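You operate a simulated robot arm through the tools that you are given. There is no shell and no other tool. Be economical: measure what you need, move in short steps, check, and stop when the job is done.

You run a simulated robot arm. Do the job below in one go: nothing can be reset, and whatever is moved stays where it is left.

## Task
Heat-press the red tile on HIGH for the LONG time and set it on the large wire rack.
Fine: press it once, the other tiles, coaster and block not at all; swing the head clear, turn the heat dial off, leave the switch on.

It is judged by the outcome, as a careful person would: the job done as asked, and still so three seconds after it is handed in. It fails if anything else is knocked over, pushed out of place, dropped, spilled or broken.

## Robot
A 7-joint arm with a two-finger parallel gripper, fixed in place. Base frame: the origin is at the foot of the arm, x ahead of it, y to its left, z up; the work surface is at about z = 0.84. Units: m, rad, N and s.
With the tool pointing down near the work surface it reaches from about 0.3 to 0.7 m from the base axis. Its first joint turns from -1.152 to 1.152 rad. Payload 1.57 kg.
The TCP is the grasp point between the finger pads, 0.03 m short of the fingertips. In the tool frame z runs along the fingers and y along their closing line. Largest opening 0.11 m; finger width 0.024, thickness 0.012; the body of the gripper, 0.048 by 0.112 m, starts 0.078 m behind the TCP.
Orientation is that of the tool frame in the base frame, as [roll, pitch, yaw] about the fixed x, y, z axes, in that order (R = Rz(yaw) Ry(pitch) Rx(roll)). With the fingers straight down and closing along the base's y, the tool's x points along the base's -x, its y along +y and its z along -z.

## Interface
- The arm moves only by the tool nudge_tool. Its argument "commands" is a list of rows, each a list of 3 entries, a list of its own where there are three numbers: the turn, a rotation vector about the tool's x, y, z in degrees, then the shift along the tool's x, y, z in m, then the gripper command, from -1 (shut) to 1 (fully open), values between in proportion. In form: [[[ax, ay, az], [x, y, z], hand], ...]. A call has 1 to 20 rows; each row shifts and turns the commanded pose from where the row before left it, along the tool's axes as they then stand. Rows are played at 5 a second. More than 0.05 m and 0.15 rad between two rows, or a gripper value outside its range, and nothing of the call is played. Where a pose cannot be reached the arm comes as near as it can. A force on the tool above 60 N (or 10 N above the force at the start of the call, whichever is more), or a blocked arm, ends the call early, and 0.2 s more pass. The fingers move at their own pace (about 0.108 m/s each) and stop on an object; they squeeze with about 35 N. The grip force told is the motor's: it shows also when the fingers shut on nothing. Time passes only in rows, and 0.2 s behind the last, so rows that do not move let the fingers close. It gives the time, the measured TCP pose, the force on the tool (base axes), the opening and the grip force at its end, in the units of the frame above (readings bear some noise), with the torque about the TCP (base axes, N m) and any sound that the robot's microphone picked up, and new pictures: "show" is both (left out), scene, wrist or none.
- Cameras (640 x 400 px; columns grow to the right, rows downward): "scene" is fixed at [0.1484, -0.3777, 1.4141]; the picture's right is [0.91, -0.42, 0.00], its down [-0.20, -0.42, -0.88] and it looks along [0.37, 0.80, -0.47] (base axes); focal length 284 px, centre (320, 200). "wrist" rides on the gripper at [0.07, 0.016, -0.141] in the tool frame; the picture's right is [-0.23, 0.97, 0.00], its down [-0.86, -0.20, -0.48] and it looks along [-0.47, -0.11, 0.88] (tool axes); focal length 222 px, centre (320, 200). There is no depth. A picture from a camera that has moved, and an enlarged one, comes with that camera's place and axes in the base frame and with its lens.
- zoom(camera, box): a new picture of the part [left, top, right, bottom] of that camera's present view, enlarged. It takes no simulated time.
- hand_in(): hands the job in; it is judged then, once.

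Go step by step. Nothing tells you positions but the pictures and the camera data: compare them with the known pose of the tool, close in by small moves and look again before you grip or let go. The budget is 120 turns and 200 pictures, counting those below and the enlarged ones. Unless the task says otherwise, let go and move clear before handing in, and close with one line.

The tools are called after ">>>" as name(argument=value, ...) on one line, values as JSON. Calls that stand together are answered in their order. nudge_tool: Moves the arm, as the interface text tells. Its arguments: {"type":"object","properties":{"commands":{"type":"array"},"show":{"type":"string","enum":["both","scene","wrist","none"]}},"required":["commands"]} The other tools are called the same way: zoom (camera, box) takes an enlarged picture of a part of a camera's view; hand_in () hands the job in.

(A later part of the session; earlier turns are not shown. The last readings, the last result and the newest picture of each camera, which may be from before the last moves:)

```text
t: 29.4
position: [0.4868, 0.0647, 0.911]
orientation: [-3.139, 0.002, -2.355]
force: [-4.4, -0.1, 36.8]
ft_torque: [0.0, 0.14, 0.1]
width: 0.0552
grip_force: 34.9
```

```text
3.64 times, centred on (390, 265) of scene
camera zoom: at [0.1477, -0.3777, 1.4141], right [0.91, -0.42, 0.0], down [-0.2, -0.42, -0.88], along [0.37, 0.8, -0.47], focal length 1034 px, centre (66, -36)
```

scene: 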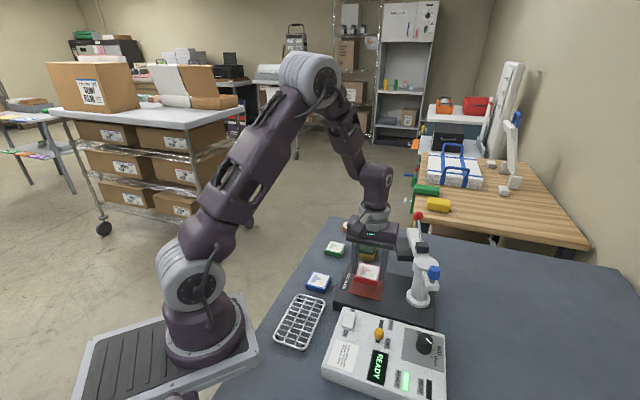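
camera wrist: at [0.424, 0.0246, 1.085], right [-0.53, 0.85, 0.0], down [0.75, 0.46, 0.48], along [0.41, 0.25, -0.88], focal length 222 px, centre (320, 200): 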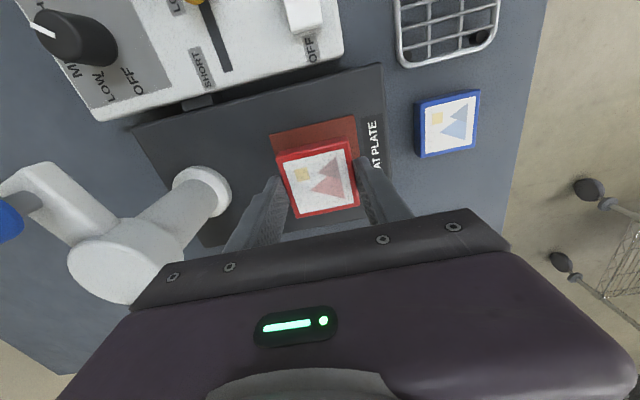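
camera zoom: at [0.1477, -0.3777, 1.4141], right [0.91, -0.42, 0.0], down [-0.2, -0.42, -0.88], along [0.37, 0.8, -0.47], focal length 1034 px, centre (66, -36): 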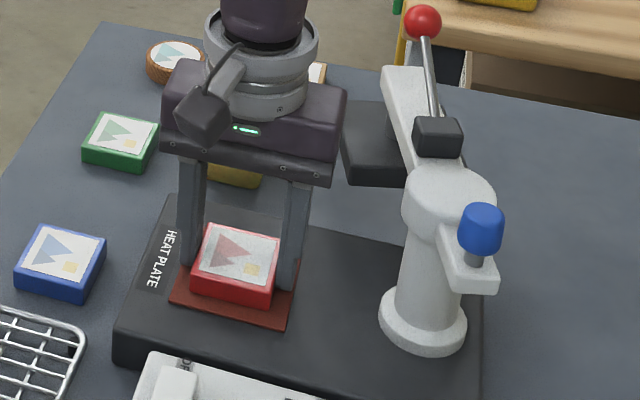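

It's down. I'll ease off, open, rise, and look at the press mechanism.

>>> nudge_tool(commands=[[[0, 0, 0], [0, 0, -0.003], -1], [[0, 0, 0], [0, 0, 0], 0.1], [[0, 0, 0], [0, 0, 0], 0.15], [[0, 0, 0], [0, 0, -0.03], 0.15], [[0, 0, 0], [0, 0, -0.045], 0.15], [[0, 0, 0], [0, 0, -0.045], 0.15], [[0, 0, 0], [0, 0, -0.045], 0.15], [[0, 0, 0], [0.03, 0, -0.04], 0.15], [[0, 0, 0], [0.04, 0, 0], 0.15], [[0, 0, 0], [0, 0, 0], 0.15]])

>>> zoom(camera="scene", box=[320, 200, 460, 320])

>>> zoom(camera="wrist", box=[130, 50, 430, 250])

```text
t: 31.6
position: [0.4381, 0.0169, 1.1181]
orientation: [-3.141, 0.0, -2.355]
force: [-0.3, 0.1, -0.1]
ft_torque: [0.02, 0.03, 0.0]
width: 0.0634
grip_force: 0.1
camera wrist: at [0.3766, -0.0224, 1.2589], right [-0.53, 0.85, 0.0], down [0.75, 0.46, 0.48], along [0.41, 0.25, -0.88], focal length 222 px, centre (320, 200)
```

scene: 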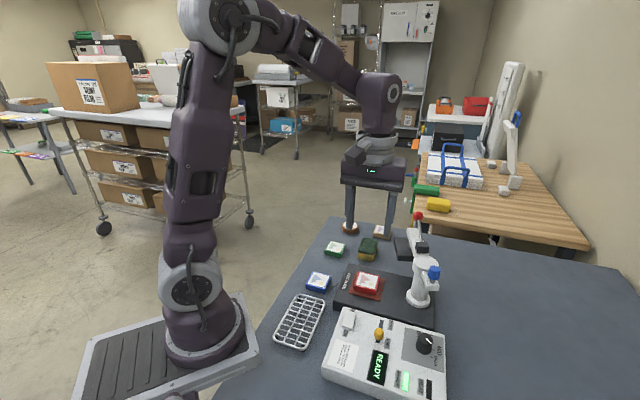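
wrist: 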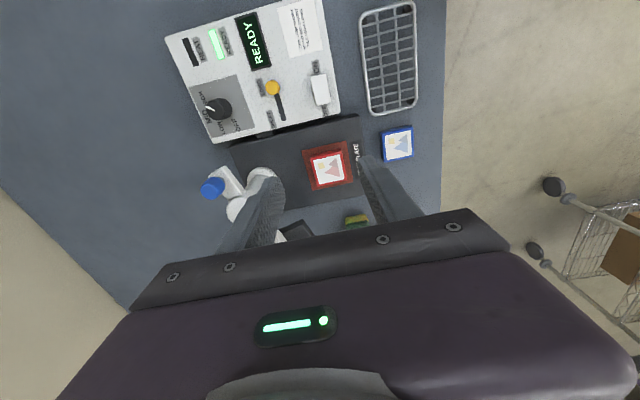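

```text
3.33 times, centred on (390, 260) of scene
camera zoom: at [0.1484, -0.3777, 1.4141], right [0.91, -0.42, 0.0], down [-0.2, -0.42, -0.88], along [0.37, 0.8, -0.47], focal length 948 px, centre (87, 0)
```

zoom: 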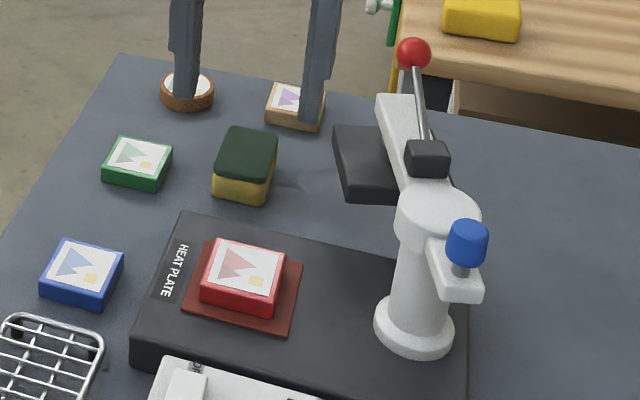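

```text
2.00 times, centred on (280, 150) of wrist
camera zoom: at [0.3766, -0.0224, 1.2589], right [-0.53, 0.85, 0.0], down [0.75, 0.46, 0.48], along [0.41, 0.25, -0.88], focal length 444 px, centre (400, 300)
```

zoom: 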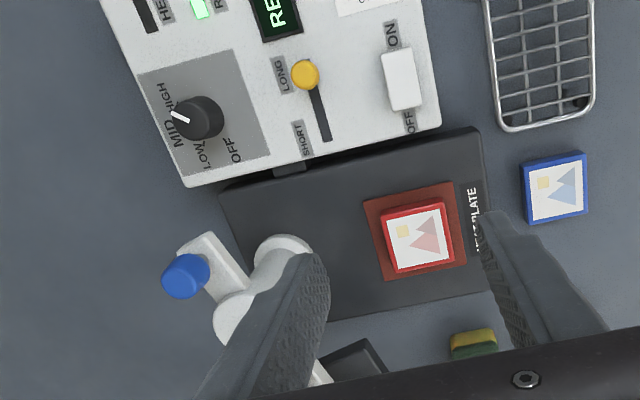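

The tile sits well on the pad. I'll check the dial and the press head closer up.

>>> zoom(camera="wrist", box=[180, 70, 280, 150])

>>> zoom(camera="scene", box=[385, 200, 450, 310])

>>> zoom(camera="scene", box=[370, 320, 450, 400])

```text
5.00 times, centred on (230, 110) of wrist
camera zoom: at [0.3766, -0.0224, 1.2589], right [-0.53, 0.85, 0.0], down [0.75, 0.46, 0.48], along [0.41, 0.25, -0.88], focal length 1111 px, centre (770, 650)
```

zoom: 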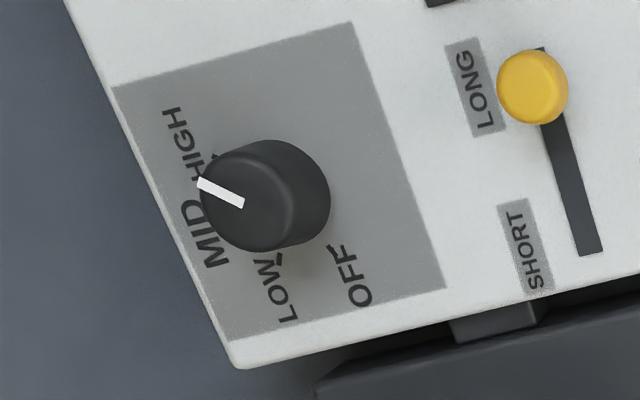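

```text
3.64 times, centred on (418, 255) of scene
camera zoom: at [0.1484, -0.3777, 1.4141], right [0.91, -0.42, 0.0], down [-0.2, -0.42, -0.88], along [0.37, 0.8, -0.47], focal length 1034 px, centre (-34, 0)
```

zoom: 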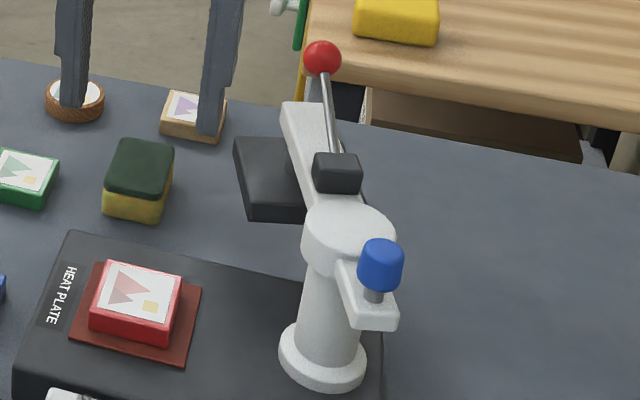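

```text
5.00 times, centred on (410, 360) of scene
camera zoom: at [0.1484, -0.3777, 1.4141], right [0.91, -0.42, 0.0], down [-0.2, -0.42, -0.88], along [0.37, 0.8, -0.47], focal length 1422 px, centre (-130, -600)
```

zoom: 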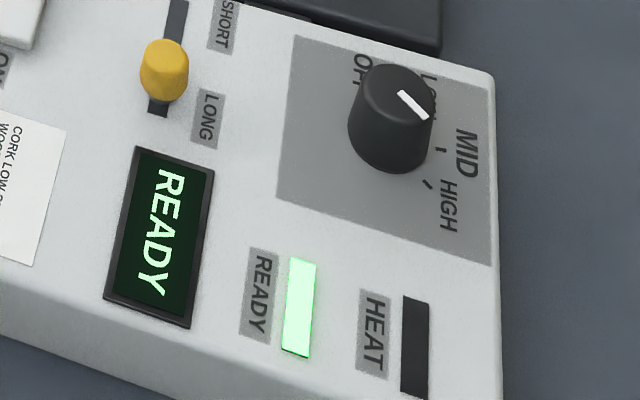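

Pointer is at the HIGH tick and READY shows. The blue knob (0.543, -0.074, top z≈1.018) is the swing handle and the red ball at about (0.634, 0.079, 1.04) is the press lever. I'll turn to -90° and hover over the blue knob.

>>> nudge_tool(commands=[[[0, 0, -7.5], [0, 0, 0], 0.0], [[0, 0, -7.5], [0, 0, 0], 0.0], [[0, 0, -7.5], [0, 0, 0], 0.0], [[0, 0, -7.5], [0, 0, 0], 0.0], [[0, 0, -7.5], [0, 0, 0], 0.0], [[0, 0, -7.5], [0, 0, 0], 0.0], [[0, 0, 0], [0.0303, -0.035, 0], 0.0], [[0, 0, 0], [0.0303, -0.035, 0], 0.0], [[0, 0, 0], [0.0303, -0.035, 0], 0.0], [[0, 0, 0], [0, 0, 0.03], 0.0], [[0, 0, 0], [0, 0, 0.02], 0.0], [[0, 0, 0], [0, 0, 0], 0.0]])

>>> zoom(camera="scene", box=[360, 200, 480, 310])

>>> zoom(camera="wrist", box=[220, 60, 420, 220])

```text
t: 34.2
position: [0.5436, -0.0761, 1.0676]
orientation: [3.141, 0.0, -1.569]
force: [-1.0, 0.4, -0.4]
ft_torque: [0.01, -0.01, 0.01]
width: 0.055
grip_force: 0.0
camera wrist: at [0.5267, -0.1453, 1.208], right [-0.97, 0.23, 0.0], down [0.2, 0.86, 0.48], along [0.11, 0.47, -0.88], focal length 222 px, centre (320, 200)
```

scene: 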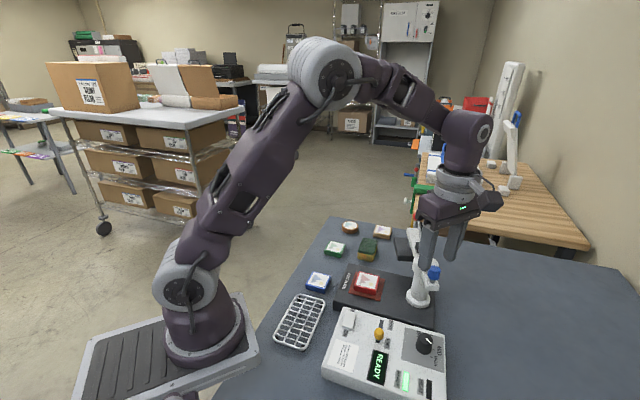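
wrist: 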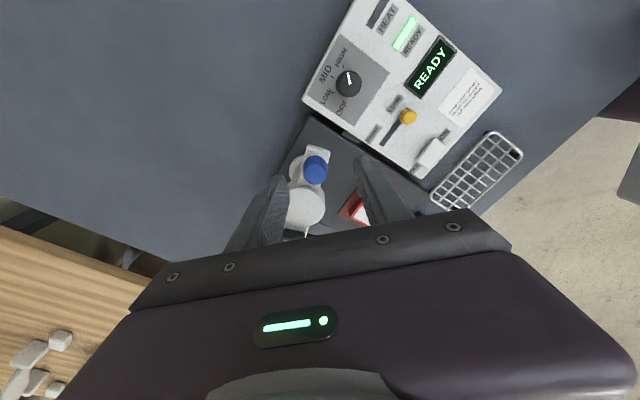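

```text
3.64 times, centred on (420, 255) of scene
camera zoom: at [0.1484, -0.3777, 1.4141], right [0.91, -0.42, 0.0], down [-0.2, -0.42, -0.88], along [0.37, 0.8, -0.47], focal length 1034 px, centre (-44, 0)
```

zoom: 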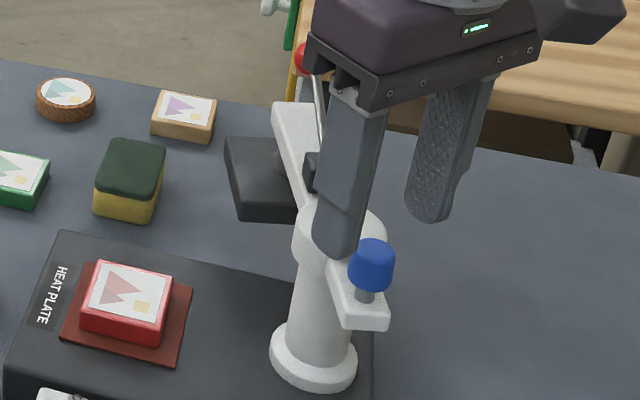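

```text
2.50 times, centred on (320, 140) of wrist
camera zoom: at [0.5267, -0.1453, 1.208], right [-0.97, 0.23, 0.0], down [0.2, 0.86, 0.48], along [0.11, 0.47, -0.88], focal length 555 px, centre (320, 350)
```

zoom: 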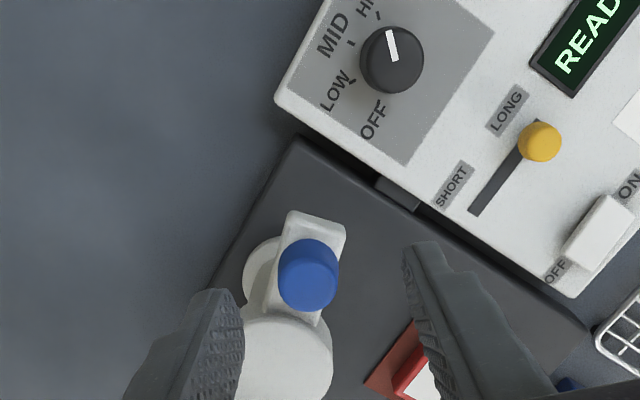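

The knob is at (0.548, -0.075), with the post axis near (0.568, -0.03). I'll straddle the knob and lower beside it.

>>> nudge_tool(commands=[[[0, 0, 0], [0, -0.004, 0.02], 0.0], [[0, 0, 0], [0, 0, 0.018], 0.0], [[0, 0, 0], [0, 0, 0], -0.4], [[0, 0, 0], [0, 0, 0], -0.4]], show="none")

>>> zoom(camera="scene", box=[360, 200, 480, 310])

>>> zoom(camera="wrist", box=[220, 60, 420, 220])

```text
t: 35.2
position: [0.5466, -0.077, 1.0296]
orientation: [-3.141, -0.001, -1.572]
force: [-0.2, 0.0, -0.8]
ft_torque: [-0.03, 0.01, 0.01]
width: 0.0331
grip_force: 0.1
```

```text
3.64 times, centred on (420, 255) of scene
camera zoom: at [0.1484, -0.3777, 1.4141], right [0.91, -0.42, 0.0], down [-0.2, -0.42, -0.88], along [0.37, 0.8, -0.47], focal length 1034 px, centre (-44, 0)
```

zoom: 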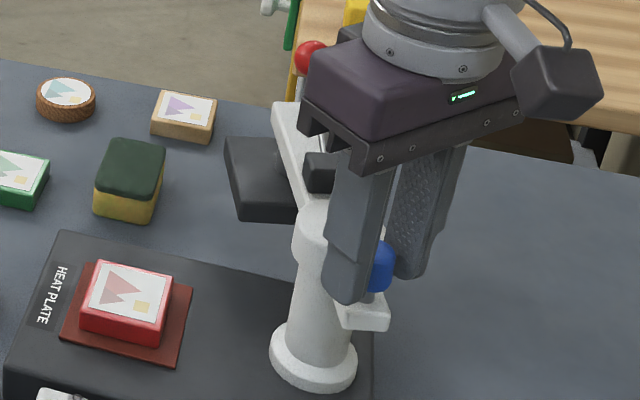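

```text
2.50 times, centred on (320, 140) of wrist
camera zoom: at [0.5305, -0.1453, 1.1699], right [-0.97, 0.23, 0.0], down [0.2, 0.86, 0.48], along [0.11, 0.47, -0.88], focal length 555 px, centre (320, 350)
```

zoom: 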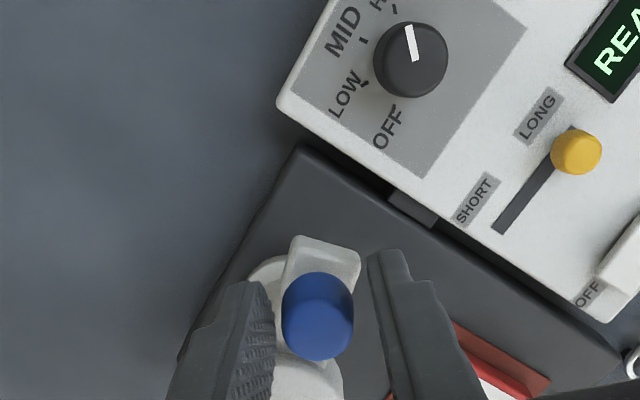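

The fingers straddle the blue knob. I'll push it through the first part of the arc (+x).

>>> nudge_tool(commands=[[[0, 0, 0], [0.002, -0.008, 0], -0.4], [[0, 0, 0], [0.001, -0.008, 0], -0.4], [[0, 0, 0], [0.0, -0.008, 0], -0.4], [[0, 0, 0], [-0.001, -0.008, 0], -0.4], [[0, 0, 0], [0, 0, 0], -0.4]], show="none")

>>> zoom(camera="scene", box=[340, 200, 480, 310])

>>> zoom(camera="wrist", box=[220, 60, 420, 220])

```text
t: 36.4
position: [0.5781, -0.0773, 1.0303]
orientation: [3.14, 0.0, -1.57]
force: [0.5, 0.2, 0.0]
ft_torque: [-0.02, -0.01, 0.0]
width: 0.0329
grip_force: 0.0
```

```text
3.64 times, centred on (410, 255) of scene
camera zoom: at [0.1484, -0.3777, 1.4141], right [0.91, -0.42, 0.0], down [-0.2, -0.42, -0.88], along [0.37, 0.8, -0.47], focal length 1034 px, centre (-7, 0)
```

zoom: 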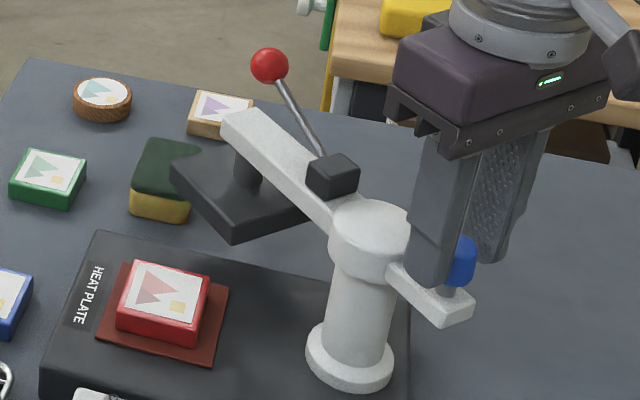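

```text
2.50 times, centred on (320, 140) of wrist
camera zoom: at [0.563, -0.1466, 1.1703], right [-0.97, 0.23, 0.0], down [0.2, 0.85, 0.48], along [0.11, 0.47, -0.88], focal length 555 px, centre (320, 350)
```

zoom: 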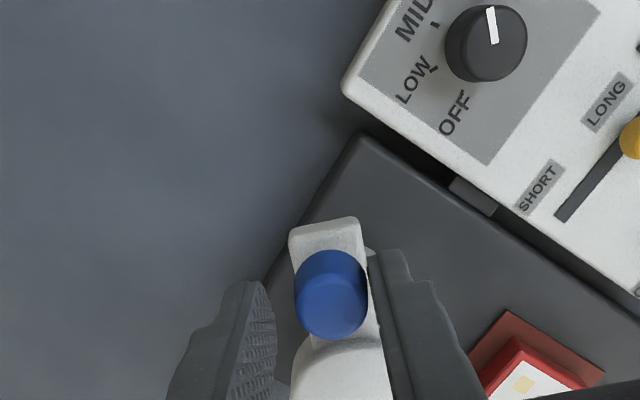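

It swings easily. I'll continue the rest of the arc.

>>> nudge_tool(commands=[[[0, 0, 0], [-0.002, -0.008, 0], -0.4], [[0, 0, 0], [-0.003, -0.008, 0], -0.4], [[0, 0, 0], [-0.004, -0.007, 0], -0.4], [[0, 0, 0], [0, 0, 0], -0.4]], show="none")

>>> zoom(camera="scene", box=[340, 200, 480, 310])

>>> zoom(camera="wrist", box=[220, 60, 420, 220])

```text
t: 37.4
position: [0.6021, -0.0687, 1.0295]
orientation: [-3.141, -0.001, -1.57]
force: [-1.0, 0.1, 0.7]
ft_torque: [-0.01, -0.01, 0.0]
width: 0.033
grip_force: 0.0
```

```text
3.64 times, centred on (410, 255) of scene
camera zoom: at [0.1484, -0.3777, 1.4141], right [0.91, -0.42, 0.0], down [-0.2, -0.42, -0.88], along [0.37, 0.8, -0.47], focal length 1034 px, centre (-7, 0)
```

zoom: 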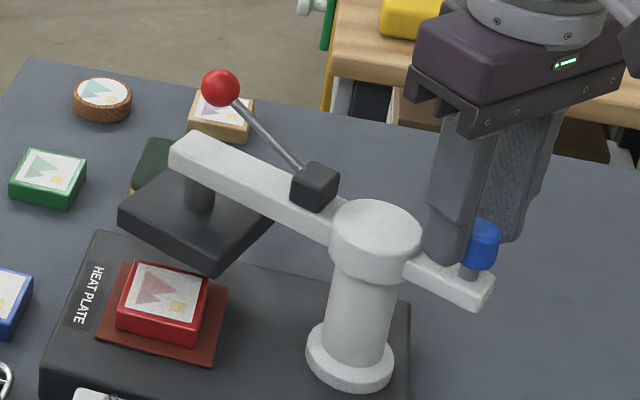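

```text
2.50 times, centred on (320, 140) of wrist
camera zoom: at [0.5854, -0.1376, 1.1701], right [-0.97, 0.23, 0.0], down [0.2, 0.86, 0.48], along [0.11, 0.47, -0.88], focal length 555 px, centre (320, 350)
```

zoom: 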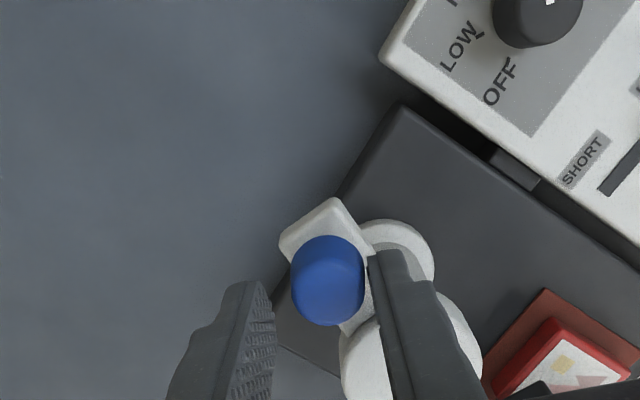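

About 12° more is needed. I'll push a little further in +x.

>>> nudge_tool(commands=[[[0, 0, 0], [-0.001, -0.005, 0], -0.4], [[0, 0, 0], [-0.001, -0.005, 0], -0.4], [[0, 0, 0], [0, 0, 0], -0.4]], show="none")

>>> zoom(camera="scene", box=[340, 200, 480, 310])

>>> zoom(camera="wrist", box=[220, 60, 420, 220])

```text
t: 38.2
position: [0.6123, -0.0667, 1.0302]
orientation: [3.141, -0.001, -1.571]
force: [-0.5, 0.3, -0.1]
ft_torque: [-0.01, -0.02, 0.0]
width: 0.0337
grip_force: 0.3
```

```text
3.64 times, centred on (410, 255) of scene
camera zoom: at [0.1484, -0.3776, 1.4141], right [0.91, -0.42, 0.0], down [-0.2, -0.42, -0.88], along [0.37, 0.8, -0.47], focal length 1034 px, centre (-7, 0)
```

zoom: 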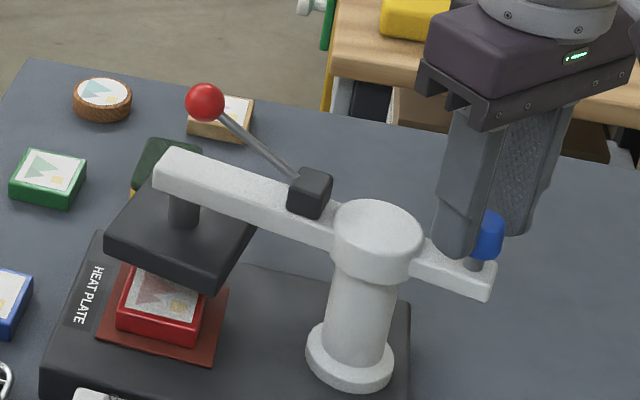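

```text
2.50 times, centred on (320, 140) of wrist
camera zoom: at [0.5952, -0.1357, 1.1703], right [-0.97, 0.23, 0.0], down [0.2, 0.86, 0.48], along [0.11, 0.47, -0.88], focal length 555 px, centre (320, 350)
```

zoom: 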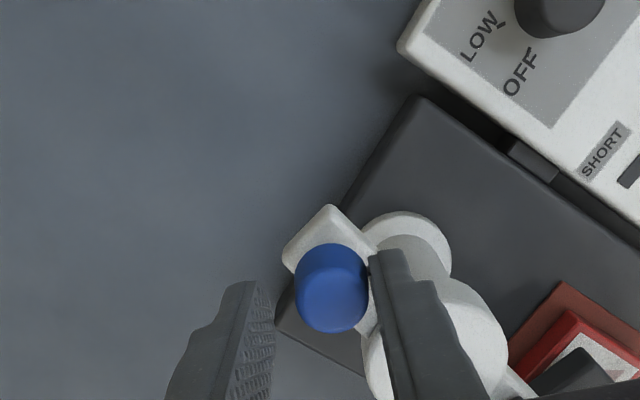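

Nearly there; the block's edges still need a few degrees. I'll push gently toward the stop.

>>> nudge_tool(commands=[[[0, 0, 0], [-0.001, -0.004, 0], -0.4], [[0, 0, 0], [-0.001, -0.004, 0], -0.4], [[0, 0, 0], [0, 0, 0], -0.4]], show="none")

>>> zoom(camera="scene", box=[340, 200, 480, 310])

>>> zoom(camera="wrist", box=[220, 60, 420, 220])

```text
t: 39.0
position: [0.6193, -0.0648, 1.0293]
orientation: [3.141, -0.001, -1.57]
force: [-0.6, 0.1, -0.6]
ft_torque: [0.0, -0.01, -0.02]
width: 0.0329
grip_force: 0.0
```

```text
3.64 times, centred on (410, 255) of scene
camera zoom: at [0.1484, -0.3777, 1.4141], right [0.91, -0.42, 0.0], down [-0.2, -0.42, -0.88], along [0.37, 0.8, -0.47], focal length 1034 px, centre (-7, 0)
```

zoom: 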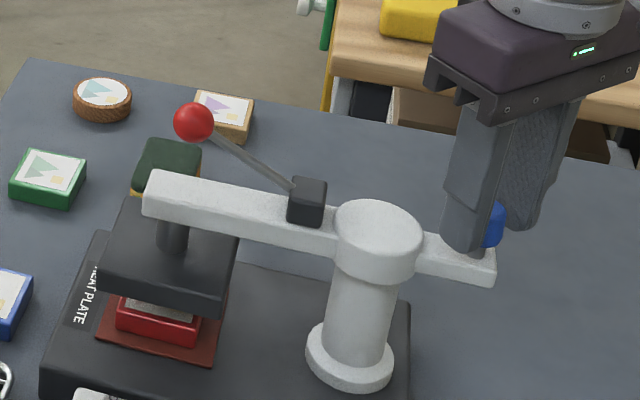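

```text
2.50 times, centred on (320, 140) of wrist
camera zoom: at [0.6032, -0.1339, 1.1702], right [-0.97, 0.23, 0.0], down [0.2, 0.86, 0.48], along [0.11, 0.47, -0.88], focal length 555 px, centre (320, 350)
```

zoom: 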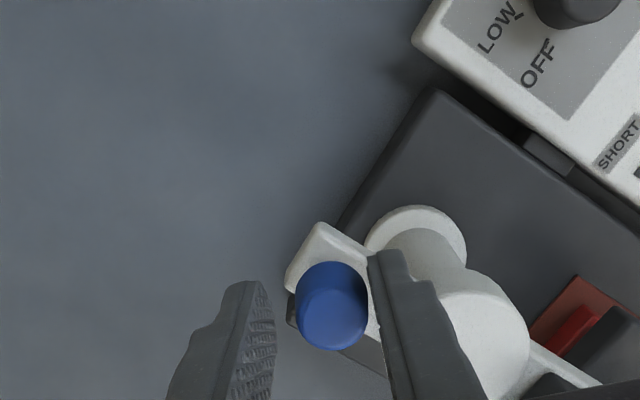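

The block is almost aligned over the tile. I'll enlarge to check alignment.

>>> zoom(camera="scene", box=[345, 235, 435, 310])

```text
5.33 times, centred on (390, 272) of scene
camera zoom: at [0.1484, -0.3777, 1.4141], right [0.91, -0.42, 0.0], down [-0.2, -0.42, -0.88], along [0.37, 0.8, -0.47], focal length 1517 px, centre (-53, -187)
```

zoom: 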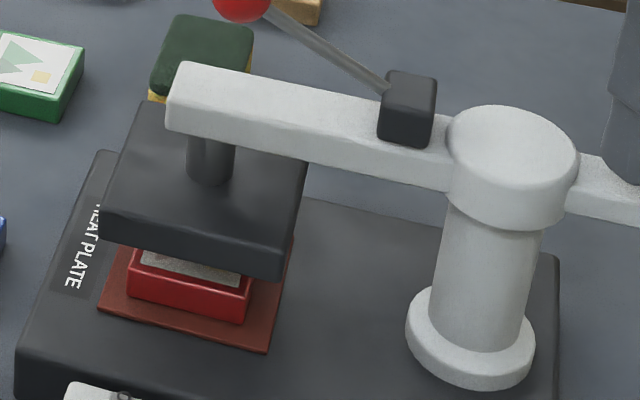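

The head is aligned over the tile. I'll rise off the blue knob and turn the tool to +45° so the fingers can grip the red ball across its lever.

>>> nudge_tool(commands=[[[0, 0, 0], [0, 0.002, -0.03], -0.4], [[0, 0, 0], [0, 0, -0.04], -0.3], [[0, 0, 8], [0, 0, -0.03], -0.2], [[0, 0, 8], [0, 0, 0], -0.2], [[0, 0, 8], [0, 0, 0], -0.2], [[0, 0, 8], [0, 0, 0], -0.2], [[0, 0, 8], [0, 0, 0], -0.2], [[0, 0, 8], [0, 0, 0], -0.2], [[0, 0, 8], [0, 0, 0], -0.2], [[0, 0, 8], [0, 0, 0], -0.2], [[0, 0, 8], [0, 0, 0], -0.2], [[0, 0, 8], [0, 0, 0], -0.2], [[0, 0, 8], [0, 0, 0], -0.2], [[0, 0, 8], [0, 0, 0], -0.2], [[0, 0, 8], [0, 0, 0], -0.2], [[0, 0, 8], [0, 0, 0], -0.2], [[0, 0, 8], [0, 0, 0], -0.2], [[0, 0, 8], [0, 0, 0], -0.2], [[0, 0, 7], [0, 0, 0], -0.2], [[0, 0, 0], [0, 0, 0], -0.2]], show="none")

```text
t: 43.2
position: [0.6171, -0.0655, 1.1291]
orientation: [-3.141, 0.0, 2.357]
force: [-0.2, 0.8, 0.1]
ft_torque: [-0.01, 0.01, -0.03]
width: 0.0442
grip_force: 0.1
```

>>> nudge_tool(commands=[[[0, 0, 0], [0.044, 0, 0], -0.2], [[0, 0, 0], [0.044, -0.002, 0], -0.2], [[0, 0, 0], [0.044, 0, 0], -0.2], [[0, 0, 0], [0.044, 0, 0], -0.2], [[0, 0, 0], [0, 0, 0.02], -0.2], [[0, 0, 0], [0, 0, 0], -0.2]])

>>> zoom(camera="scene", box=[340, 200, 460, 310])

>>> zoom(camera="wrist", box=[220, 60, 420, 220])

```text
t: 44.6
position: [0.4924, 0.0578, 1.1096]
orientation: [3.141, 0.0, 2.357]
force: [0.2, 0.4, 0.3]
ft_torque: [0.01, 0.0, 0.0]
width: 0.044
grip_force: 0.1
camera wrist: at [0.4542, 0.1195, 1.2503], right [0.85, 0.53, 0.0], down [0.46, -0.75, 0.48], along [0.25, -0.41, -0.88], focal length 222 px, centre (320, 200)
```

scene: 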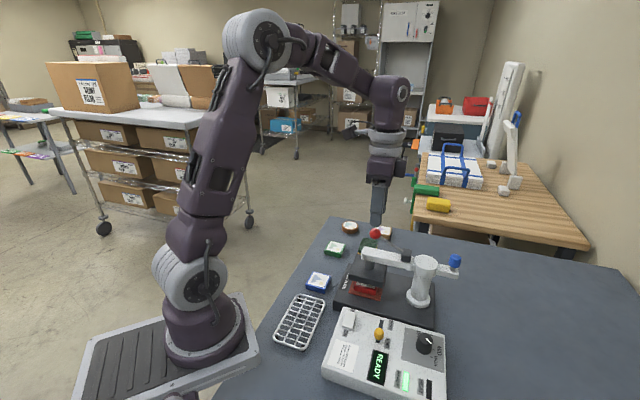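
wrist: 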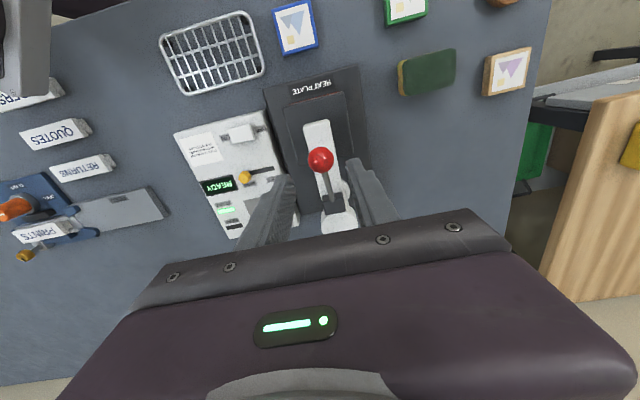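

```text
3.64 times, centred on (400, 255) of scene
camera zoom: at [0.1484, -0.3777, 1.4141], right [0.91, -0.42, 0.0], down [-0.2, -0.42, -0.88], along [0.37, 0.8, -0.47], focal length 1034 px, centre (29, 0)
```

zoom: 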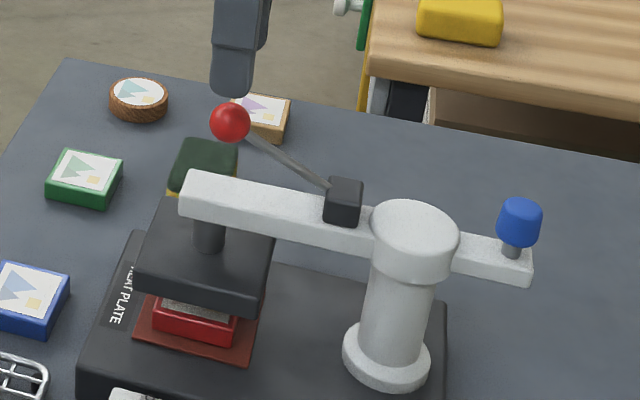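

```text
2.50 times, centred on (320, 140) of wrist
camera zoom: at [0.4542, 0.1195, 1.2503], right [0.85, 0.53, 0.0], down [0.46, -0.75, 0.48], along [0.25, -0.41, -0.88], focal length 555 px, centre (320, 350)
```

zoom: 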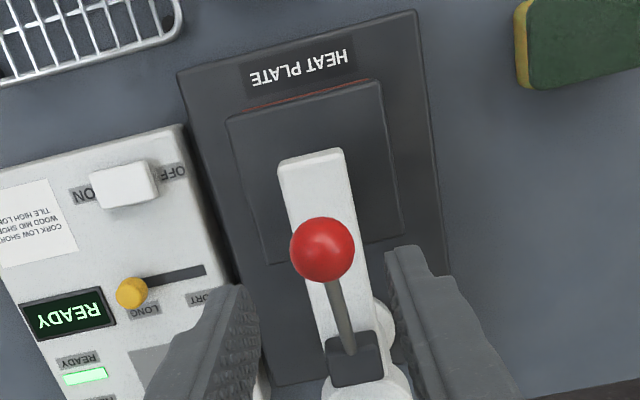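

The ball is at (0.491, 0.060, 1.039), diameter about 25 mm. I'll descend around it and close.

>>> nudge_tool(commands=[[[0, 0, 0], [0.0025, 0.0005, 0.02], -0.2], [[0, 0, 0], [0, 0, 0.02], -0.2], [[0, 0, 0], [0, 0, 0.013], -0.2], [[0, 0, 0], [0, 0, 0], -0.5], [[0, 0, 0], [0, 0, 0], -1], [[0, 0, 0], [0, 0, 0], -1]], show="none")

>>> zoom(camera="scene", box=[340, 200, 460, 310])

>>> zoom(camera="wrist", box=[220, 60, 420, 220])

```text
t: 46.0
position: [0.491, 0.0611, 1.0567]
orientation: [3.141, 0.0, 2.358]
force: [3.2, 2.2, -2.3]
ft_torque: [0.02, -0.06, 0.07]
width: 0.0247
grip_force: 36.7
```

```text
3.64 times, centred on (400, 255) of scene
camera zoom: at [0.1485, -0.3776, 1.4141], right [0.91, -0.42, 0.0], down [-0.2, -0.42, -0.88], along [0.37, 0.8, -0.47], focal length 1034 px, centre (29, 0)
```

zoom: 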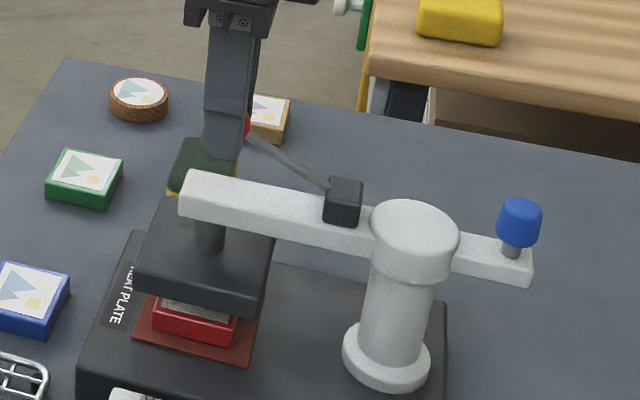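

```text
2.50 times, centred on (320, 140) of wrist
camera zoom: at [0.4529, 0.1223, 1.1974], right [0.85, 0.53, 0.0], down [0.46, -0.75, 0.48], along [0.25, -0.41, -0.88], focal length 555 px, centre (320, 350)
```

zoom: 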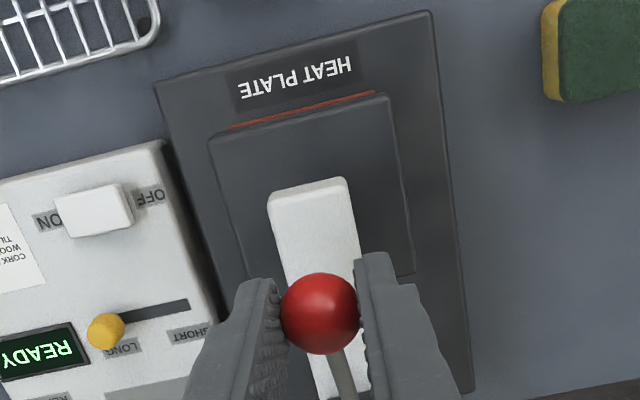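

The ball is gripped. I'll bring the lever down along its arc.

>>> nudge_tool(commands=[[[0, 0, 0], [0.002, 0, 0.006], -1], [[0, 0, 0], [0.002, 0, 0.006], -1], [[0, 0, 0], [0.0015, 0, 0.006], -1], [[0, 0, 0], [0, 0, 0], -1]], show="scene")

>>> zoom(camera="scene", box=[340, 200, 460, 310])

```text
t: 47.0
position: [0.4872, 0.0656, 1.0392]
orientation: [3.139, 0.0, 2.358]
force: [6.9, 5.4, 13.7]
ft_torque: [-0.53, -0.78, 0.02]
width: 0.025
grip_force: 36.1
```

scene: 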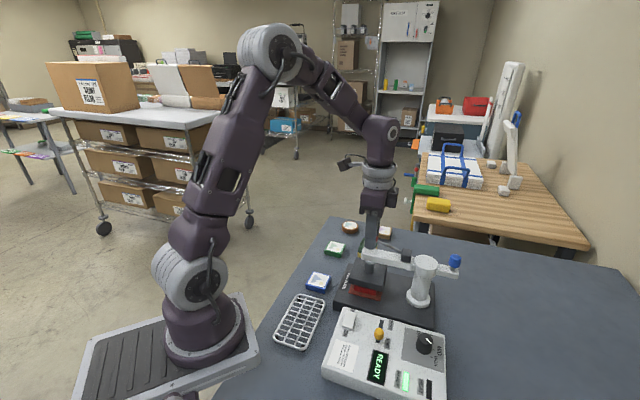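

```text
3.64 times, centred on (400, 255) of scene
camera zoom: at [0.1483, -0.3775, 1.4141], right [0.91, -0.42, 0.0], down [-0.2, -0.43, -0.88], along [0.37, 0.8, -0.47], focal length 1034 px, centre (29, 0)
```

zoom: 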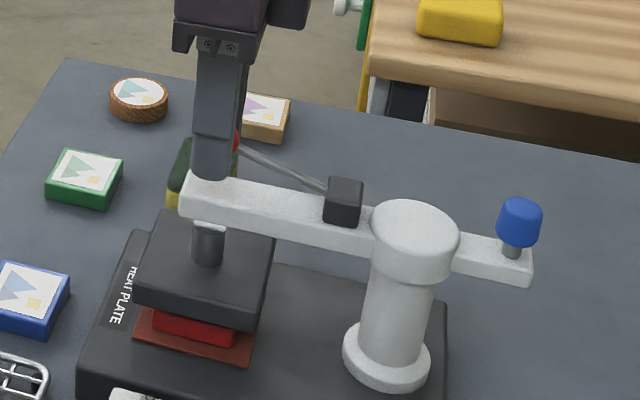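

The head descends with the lever. I'll continue in small steps until contact.

>>> nudge_tool(commands=[[[0, 0, 0], [0.001, 0, 0.005], -1], [[0, 0, 0], [0.001, 0, 0.004], -1], [[0, 0, 0], [0, 0, 0], -1]], show="none")

>>> zoom(camera="scene", box=[340, 200, 460, 310])

>>> zoom(camera="scene", box=[330, 300, 450, 400])

```text
t: 47.8
position: [0.4856, 0.0663, 1.03]
orientation: [3.141, 0.001, 2.357]
force: [8.6, 7.2, 14.7]
ft_torque: [-0.56, -0.76, 0.02]
width: 0.0246
grip_force: 36.6
```

```text
3.64 times, centred on (400, 255) of scene
camera zoom: at [0.1484, -0.3775, 1.4141], right [0.91, -0.42, 0.0], down [-0.2, -0.43, -0.88], along [0.37, 0.8, -0.47], focal length 1034 px, centre (29, 0)
```

zoom: 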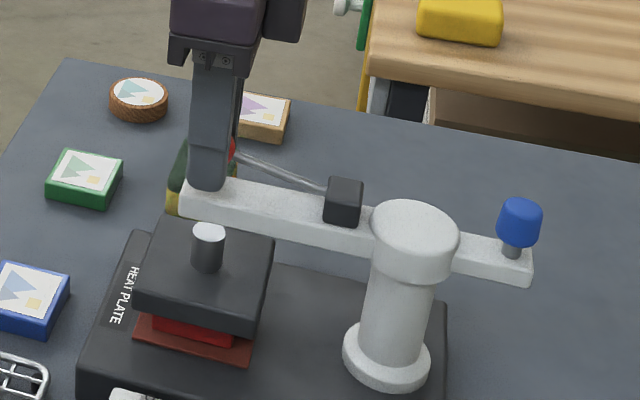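

```text
4.00 times, centred on (390, 350) of scene
camera zoom: at [0.1484, -0.3775, 1.4141], right [0.91, -0.42, 0.0], down [-0.2, -0.43, -0.88], along [0.37, 0.8, -0.47], focal length 1138 px, centre (40, -400)
```

zoom: 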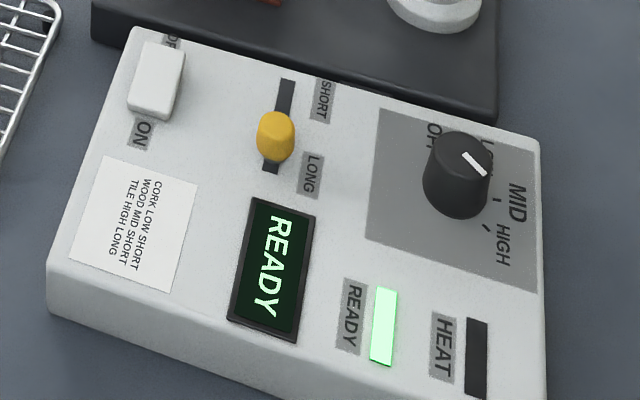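

Not yet in contact with the tile. A bit further, watching the force.

>>> nudge_tool(commands=[[[0, 0, 0], [0.0005, 0, 0.004], -1], [[0, 0, 0], [0, 0, 0.004], -1], [[0, 0, 0], [0, 0, 0], -1]], show="none")

>>> zoom(camera="scene", box=[340, 200, 460, 310])

>>> zoom(camera="scene", box=[330, 300, 450, 400])

```text
t: 48.6
position: [0.4845, 0.0669, 1.0214]
orientation: [-3.14, 0.0, 2.357]
force: [4.8, 12.9, 14.3]
ft_torque: [-0.38, -0.61, 0.02]
width: 0.025
grip_force: 36.5
```

```text
3.64 times, centred on (400, 255) of scene
camera zoom: at [0.1483, -0.3773, 1.4142], right [0.91, -0.42, 0.0], down [-0.2, -0.43, -0.88], along [0.37, 0.8, -0.47], focal length 1034 px, centre (29, 0)
```

zoom: 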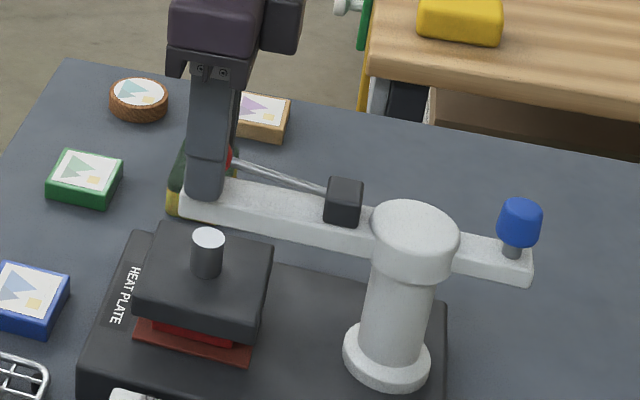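

```text
4.00 times, centred on (390, 350) of scene
camera zoom: at [0.1483, -0.3773, 1.4142], right [0.91, -0.42, 0.0], down [-0.2, -0.43, -0.88], along [0.37, 0.8, -0.47], focal length 1138 px, centre (40, -400)
```

zoom: 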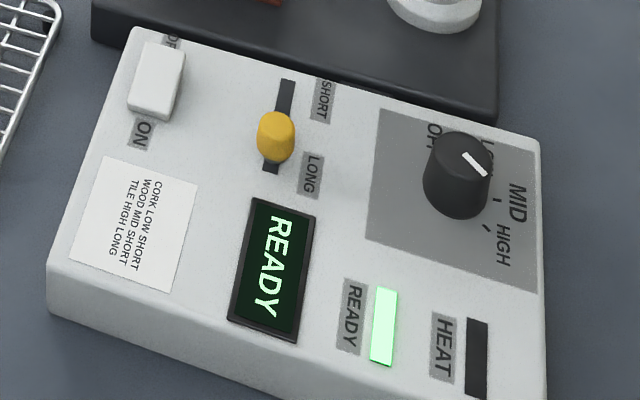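

Still moving freely; continuing down.

>>> nudge_tool(commands=[[[0, 0, 0], [0, 0, 0.004], -1], [[0, 0, 0], [0, 0, 0.004], -1], [[0, 0, 0], [0, 0, 0], -1]], show="none")

>>> zoom(camera="scene", box=[340, 200, 460, 310])

>>> zoom(camera="scene", box=[330, 300, 450, 400])

```text
t: 49.2
position: [0.484, 0.0674, 1.0187]
orientation: [3.138, -0.002, 2.36]
force: [-7.2, 3.1, 14.9]
ft_torque: [-0.03, 0.32, -0.11]
width: 0.0246
grip_force: 36.4
stopped in row 2: the force on the tool passed its limit at 72 N (the readings are from after the stop); the commanded pose is now the measured one
```

```text
3.64 times, centred on (400, 255) of scene
camera zoom: at [0.1479, -0.3776, 1.4142], right [0.91, -0.42, 0.0], down [-0.2, -0.42, -0.88], along [0.37, 0.8, -0.47], focal length 1034 px, centre (29, 0)
```

zoom: 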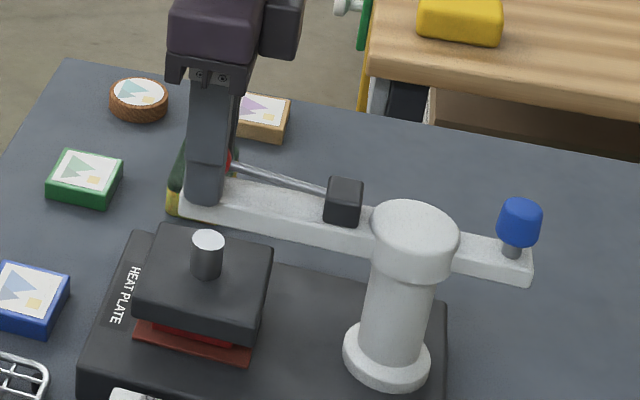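

```text
4.00 times, centred on (390, 350) of scene
camera zoom: at [0.1479, -0.3776, 1.4142], right [0.91, -0.42, 0.0], down [-0.2, -0.42, -0.88], along [0.37, 0.8, -0.47], focal length 1138 px, centre (40, -400)
```

zoom: 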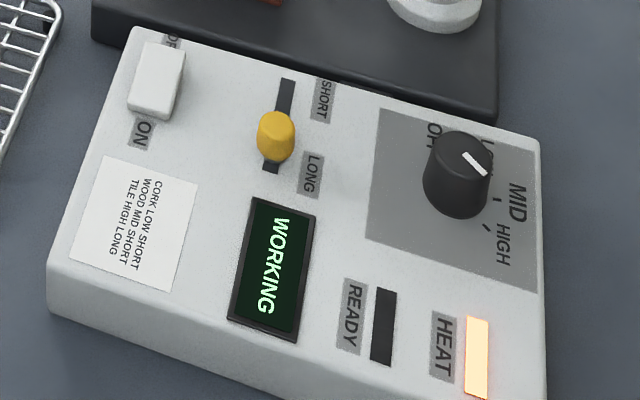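

WORKING: the press is active. I'll hold the lever still and wait.

>>> nudge_tool(commands=[[[0, 0, 0], [0, 0, 0], -1], [[0, 0, 0], [0, 0, 0], -1], [[0, 0, 0], [0, 0, 0], -1], [[0, 0, 0], [0, 0, 0], -1], [[0, 0, 0], [0, 0, 0], -1], [[0, 0, 0], [0, 0, 0], -1], [[0, 0, 0], [0, 0, 0], -1], [[0, 0, 0], [0, 0, 0], -1], [[0, 0, 0], [0, 0, 0], -1], [[0, 0, 0], [0, 0, 0], -1]], show="none")

>>> zoom(camera="scene", box=[330, 300, 450, 400])

```text
t: 51.4
position: [0.4847, 0.0662, 1.0167]
orientation: [3.137, 0.001, 2.358]
force: [-12.3, 11.0, 28.5]
ft_torque: [0.07, 0.62, -0.18]
width: 0.025
grip_force: 36.0
```

```text
4.00 times, centred on (390, 350) of scene
camera zoom: at [0.1476, -0.3774, 1.4142], right [0.91, -0.42, 0.0], down [-0.2, -0.43, -0.88], along [0.37, 0.8, -0.47], focal length 1138 px, centre (40, -400)
```

zoom: 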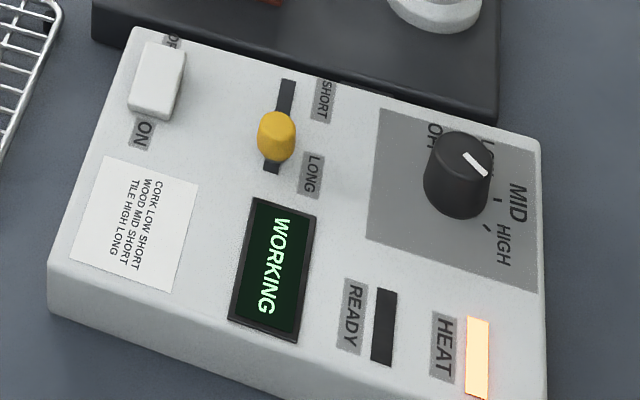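

Still working; I keep holding.

>>> nudge_tool(commands=[[[0, 0, 0], [0, 0, 0], -1], [[0, 0, 0], [0, 0, 0], -1], [[0, 0, 0], [0, 0, 0], -1], [[0, 0, 0], [0, 0, 0], -1], [[0, 0, 0], [0, 0, 0], -1], [[0, 0, 0], [0, 0, 0], -1], [[0, 0, 0], [0, 0, 0], -1], [[0, 0, 0], [0, 0, 0], -1]], show="none")

>>> zoom(camera="scene", box=[330, 300, 450, 400])

```text
t: 53.2
position: [0.4851, 0.0669, 1.0171]
orientation: [3.138, 0.001, 2.358]
force: [-10.8, 12.1, 32.0]
ft_torque: [0.09, 0.6, 0.0]
width: 0.0248
grip_force: 36.3
```

```text
4.00 times, centred on (390, 350) of scene
camera zoom: at [0.1476, -0.3774, 1.4143], right [0.91, -0.42, 0.0], down [-0.2, -0.43, -0.88], along [0.37, 0.8, -0.47], focal length 1138 px, centre (40, -400)
```

zoom: 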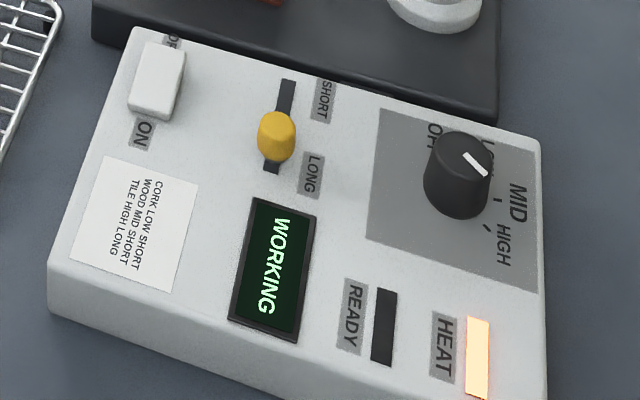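

Still WORKING; holding further.

>>> nudge_tool(commands=[[[0, 0, 0], [0, 0, 0], -1], [[0, 0, 0], [0, 0, 0], -1], [[0, 0, 0], [0, 0, 0], -1], [[0, 0, 0], [0, 0, 0], -1], [[0, 0, 0], [0, 0, 0], -1], [[0, 0, 0], [0, 0, 0], -1], [[0, 0, 0], [0, 0, 0], -1], [[0, 0, 0], [0, 0, 0], -1]], show="none")

>>> zoom(camera="scene", box=[330, 300, 450, 400])

```text
t: 55.0
position: [0.4847, 0.0675, 1.0178]
orientation: [3.136, 0.001, 2.357]
force: [-10.4, 10.5, 34.0]
ft_torque: [0.05, 0.66, 0.03]
width: 0.0248
grip_force: 36.1
```

```text
4.00 times, centred on (390, 350) of scene
camera zoom: at [0.1476, -0.3774, 1.4143], right [0.91, -0.42, 0.0], down [-0.2, -0.43, -0.88], along [0.37, 0.8, -0.47], focal length 1138 px, centre (40, -400)
```

zoom: 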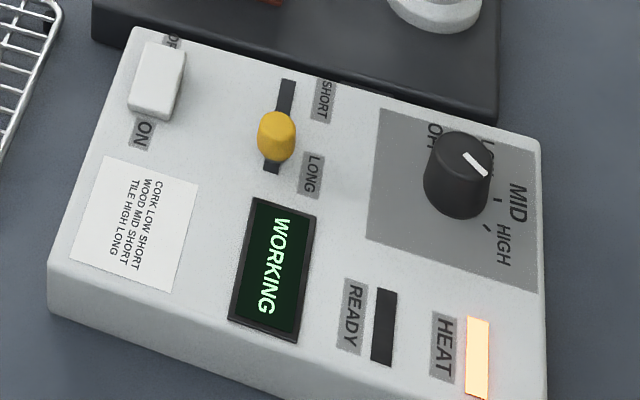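

Still WORKING; holding further.

>>> nudge_tool(commands=[[[0, 0, 0], [0, 0, 0], -1], [[0, 0, 0], [0, 0, 0], -1], [[0, 0, 0], [0, 0, 0], -1], [[0, 0, 0], [0, 0, 0], -1], [[0, 0, 0], [0, 0, 0], -1], [[0, 0, 0], [0, 0, 0], -1], [[0, 0, 0], [0, 0, 0], -1], [[0, 0, 0], [0, 0, 0], -1]], show="none")

>>> zoom(camera="scene", box=[330, 300, 450, 400])

```text
t: 56.8
position: [0.4853, 0.0669, 1.0188]
orientation: [3.136, 0.001, 2.358]
force: [-8.9, 9.9, 34.6]
ft_torque: [0.04, 0.65, 0.06]
width: 0.0247
grip_force: 36.4
```

```text
4.00 times, centred on (390, 350) of scene
camera zoom: at [0.1476, -0.3774, 1.4142], right [0.91, -0.42, 0.0], down [-0.2, -0.43, -0.88], along [0.37, 0.8, -0.47], focal length 1138 px, centre (40, -400)
```

zoom: 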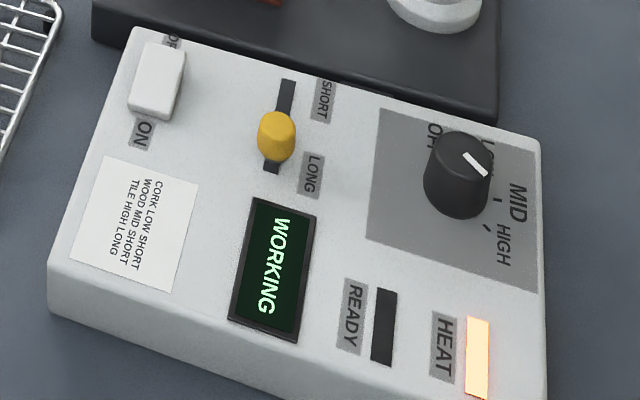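

Still WORKING; the tool crept up a millimetre or two, so I add a tiny downward hold and wait.

>>> nudge_tool(commands=[[[0, 0, 0], [0, 0, 0.001], -1], [[0, 0, 0], [0, 0, 0], -1], [[0, 0, 0], [0, 0, 0], -1], [[0, 0, 0], [0, 0, 0], -1], [[0, 0, 0], [0, 0, 0], -1], [[0, 0, 0], [0, 0, 0], -1], [[0, 0, 0], [0, 0, 0], -1], [[0, 0, 0], [0, 0, 0], -1]], show="none")

>>> zoom(camera="scene", box=[330, 300, 450, 400])

```text
t: 57.4
position: [0.4851, 0.0673, 1.0174]
orientation: [3.137, 0.001, 2.358]
force: [-8.3, 3.9, 15.4]
ft_torque: [0.0, 0.62, -0.16]
width: 0.0249
grip_force: 37.0
stopped in row 2: the force on the tool passed its limit at 61 N (the readings are from after the stop); the commanded pose is now the measured one
```

```text
4.00 times, centred on (390, 350) of scene
camera zoom: at [0.1479, -0.3776, 1.4142], right [0.91, -0.42, 0.0], down [-0.2, -0.42, -0.88], along [0.37, 0.8, -0.47], focal length 1138 px, centre (40, -400)
```

zoom: 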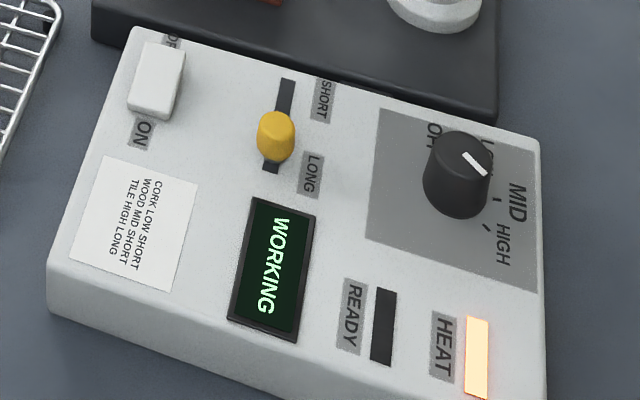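

Firmly held, and still WORKING. I'll just keep still.

>>> nudge_tool(commands=[[[0, 0, 0], [0, 0, 0], -1], [[0, 0, 0], [0, 0, 0], -1], [[0, 0, 0], [0, 0, 0], -1], [[0, 0, 0], [0, 0, 0], -1], [[0, 0, 0], [0, 0, 0], -1], [[0, 0, 0], [0, 0, 0], -1], [[0, 0, 0], [0, 0, 0], -1], [[0, 0, 0], [0, 0, 0], -1]], show="none")

>>> zoom(camera="scene", box=[330, 300, 450, 400])

```text
t: 59.2
position: [0.4858, 0.0673, 1.0185]
orientation: [3.135, 0.002, 2.357]
force: [-13.7, 7.9, 32.5]
ft_torque: [0.04, 0.76, -0.39]
width: 0.0246
grip_force: 36.3
```

```text
4.00 times, centred on (390, 350) of scene
camera zoom: at [0.1475, -0.3775, 1.4142], right [0.91, -0.42, 0.0], down [-0.2, -0.43, -0.88], along [0.37, 0.8, -0.47], focal length 1138 px, centre (40, -400)
```

zoom: 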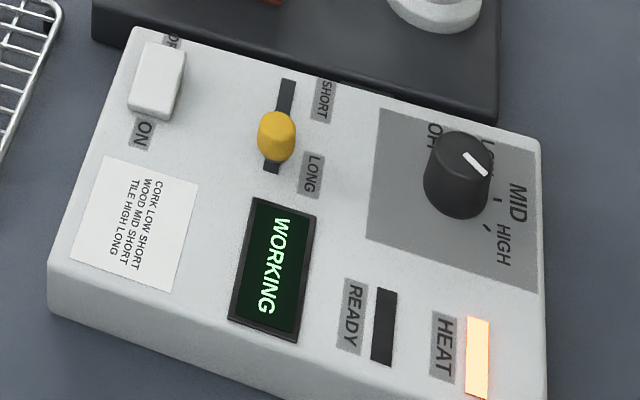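

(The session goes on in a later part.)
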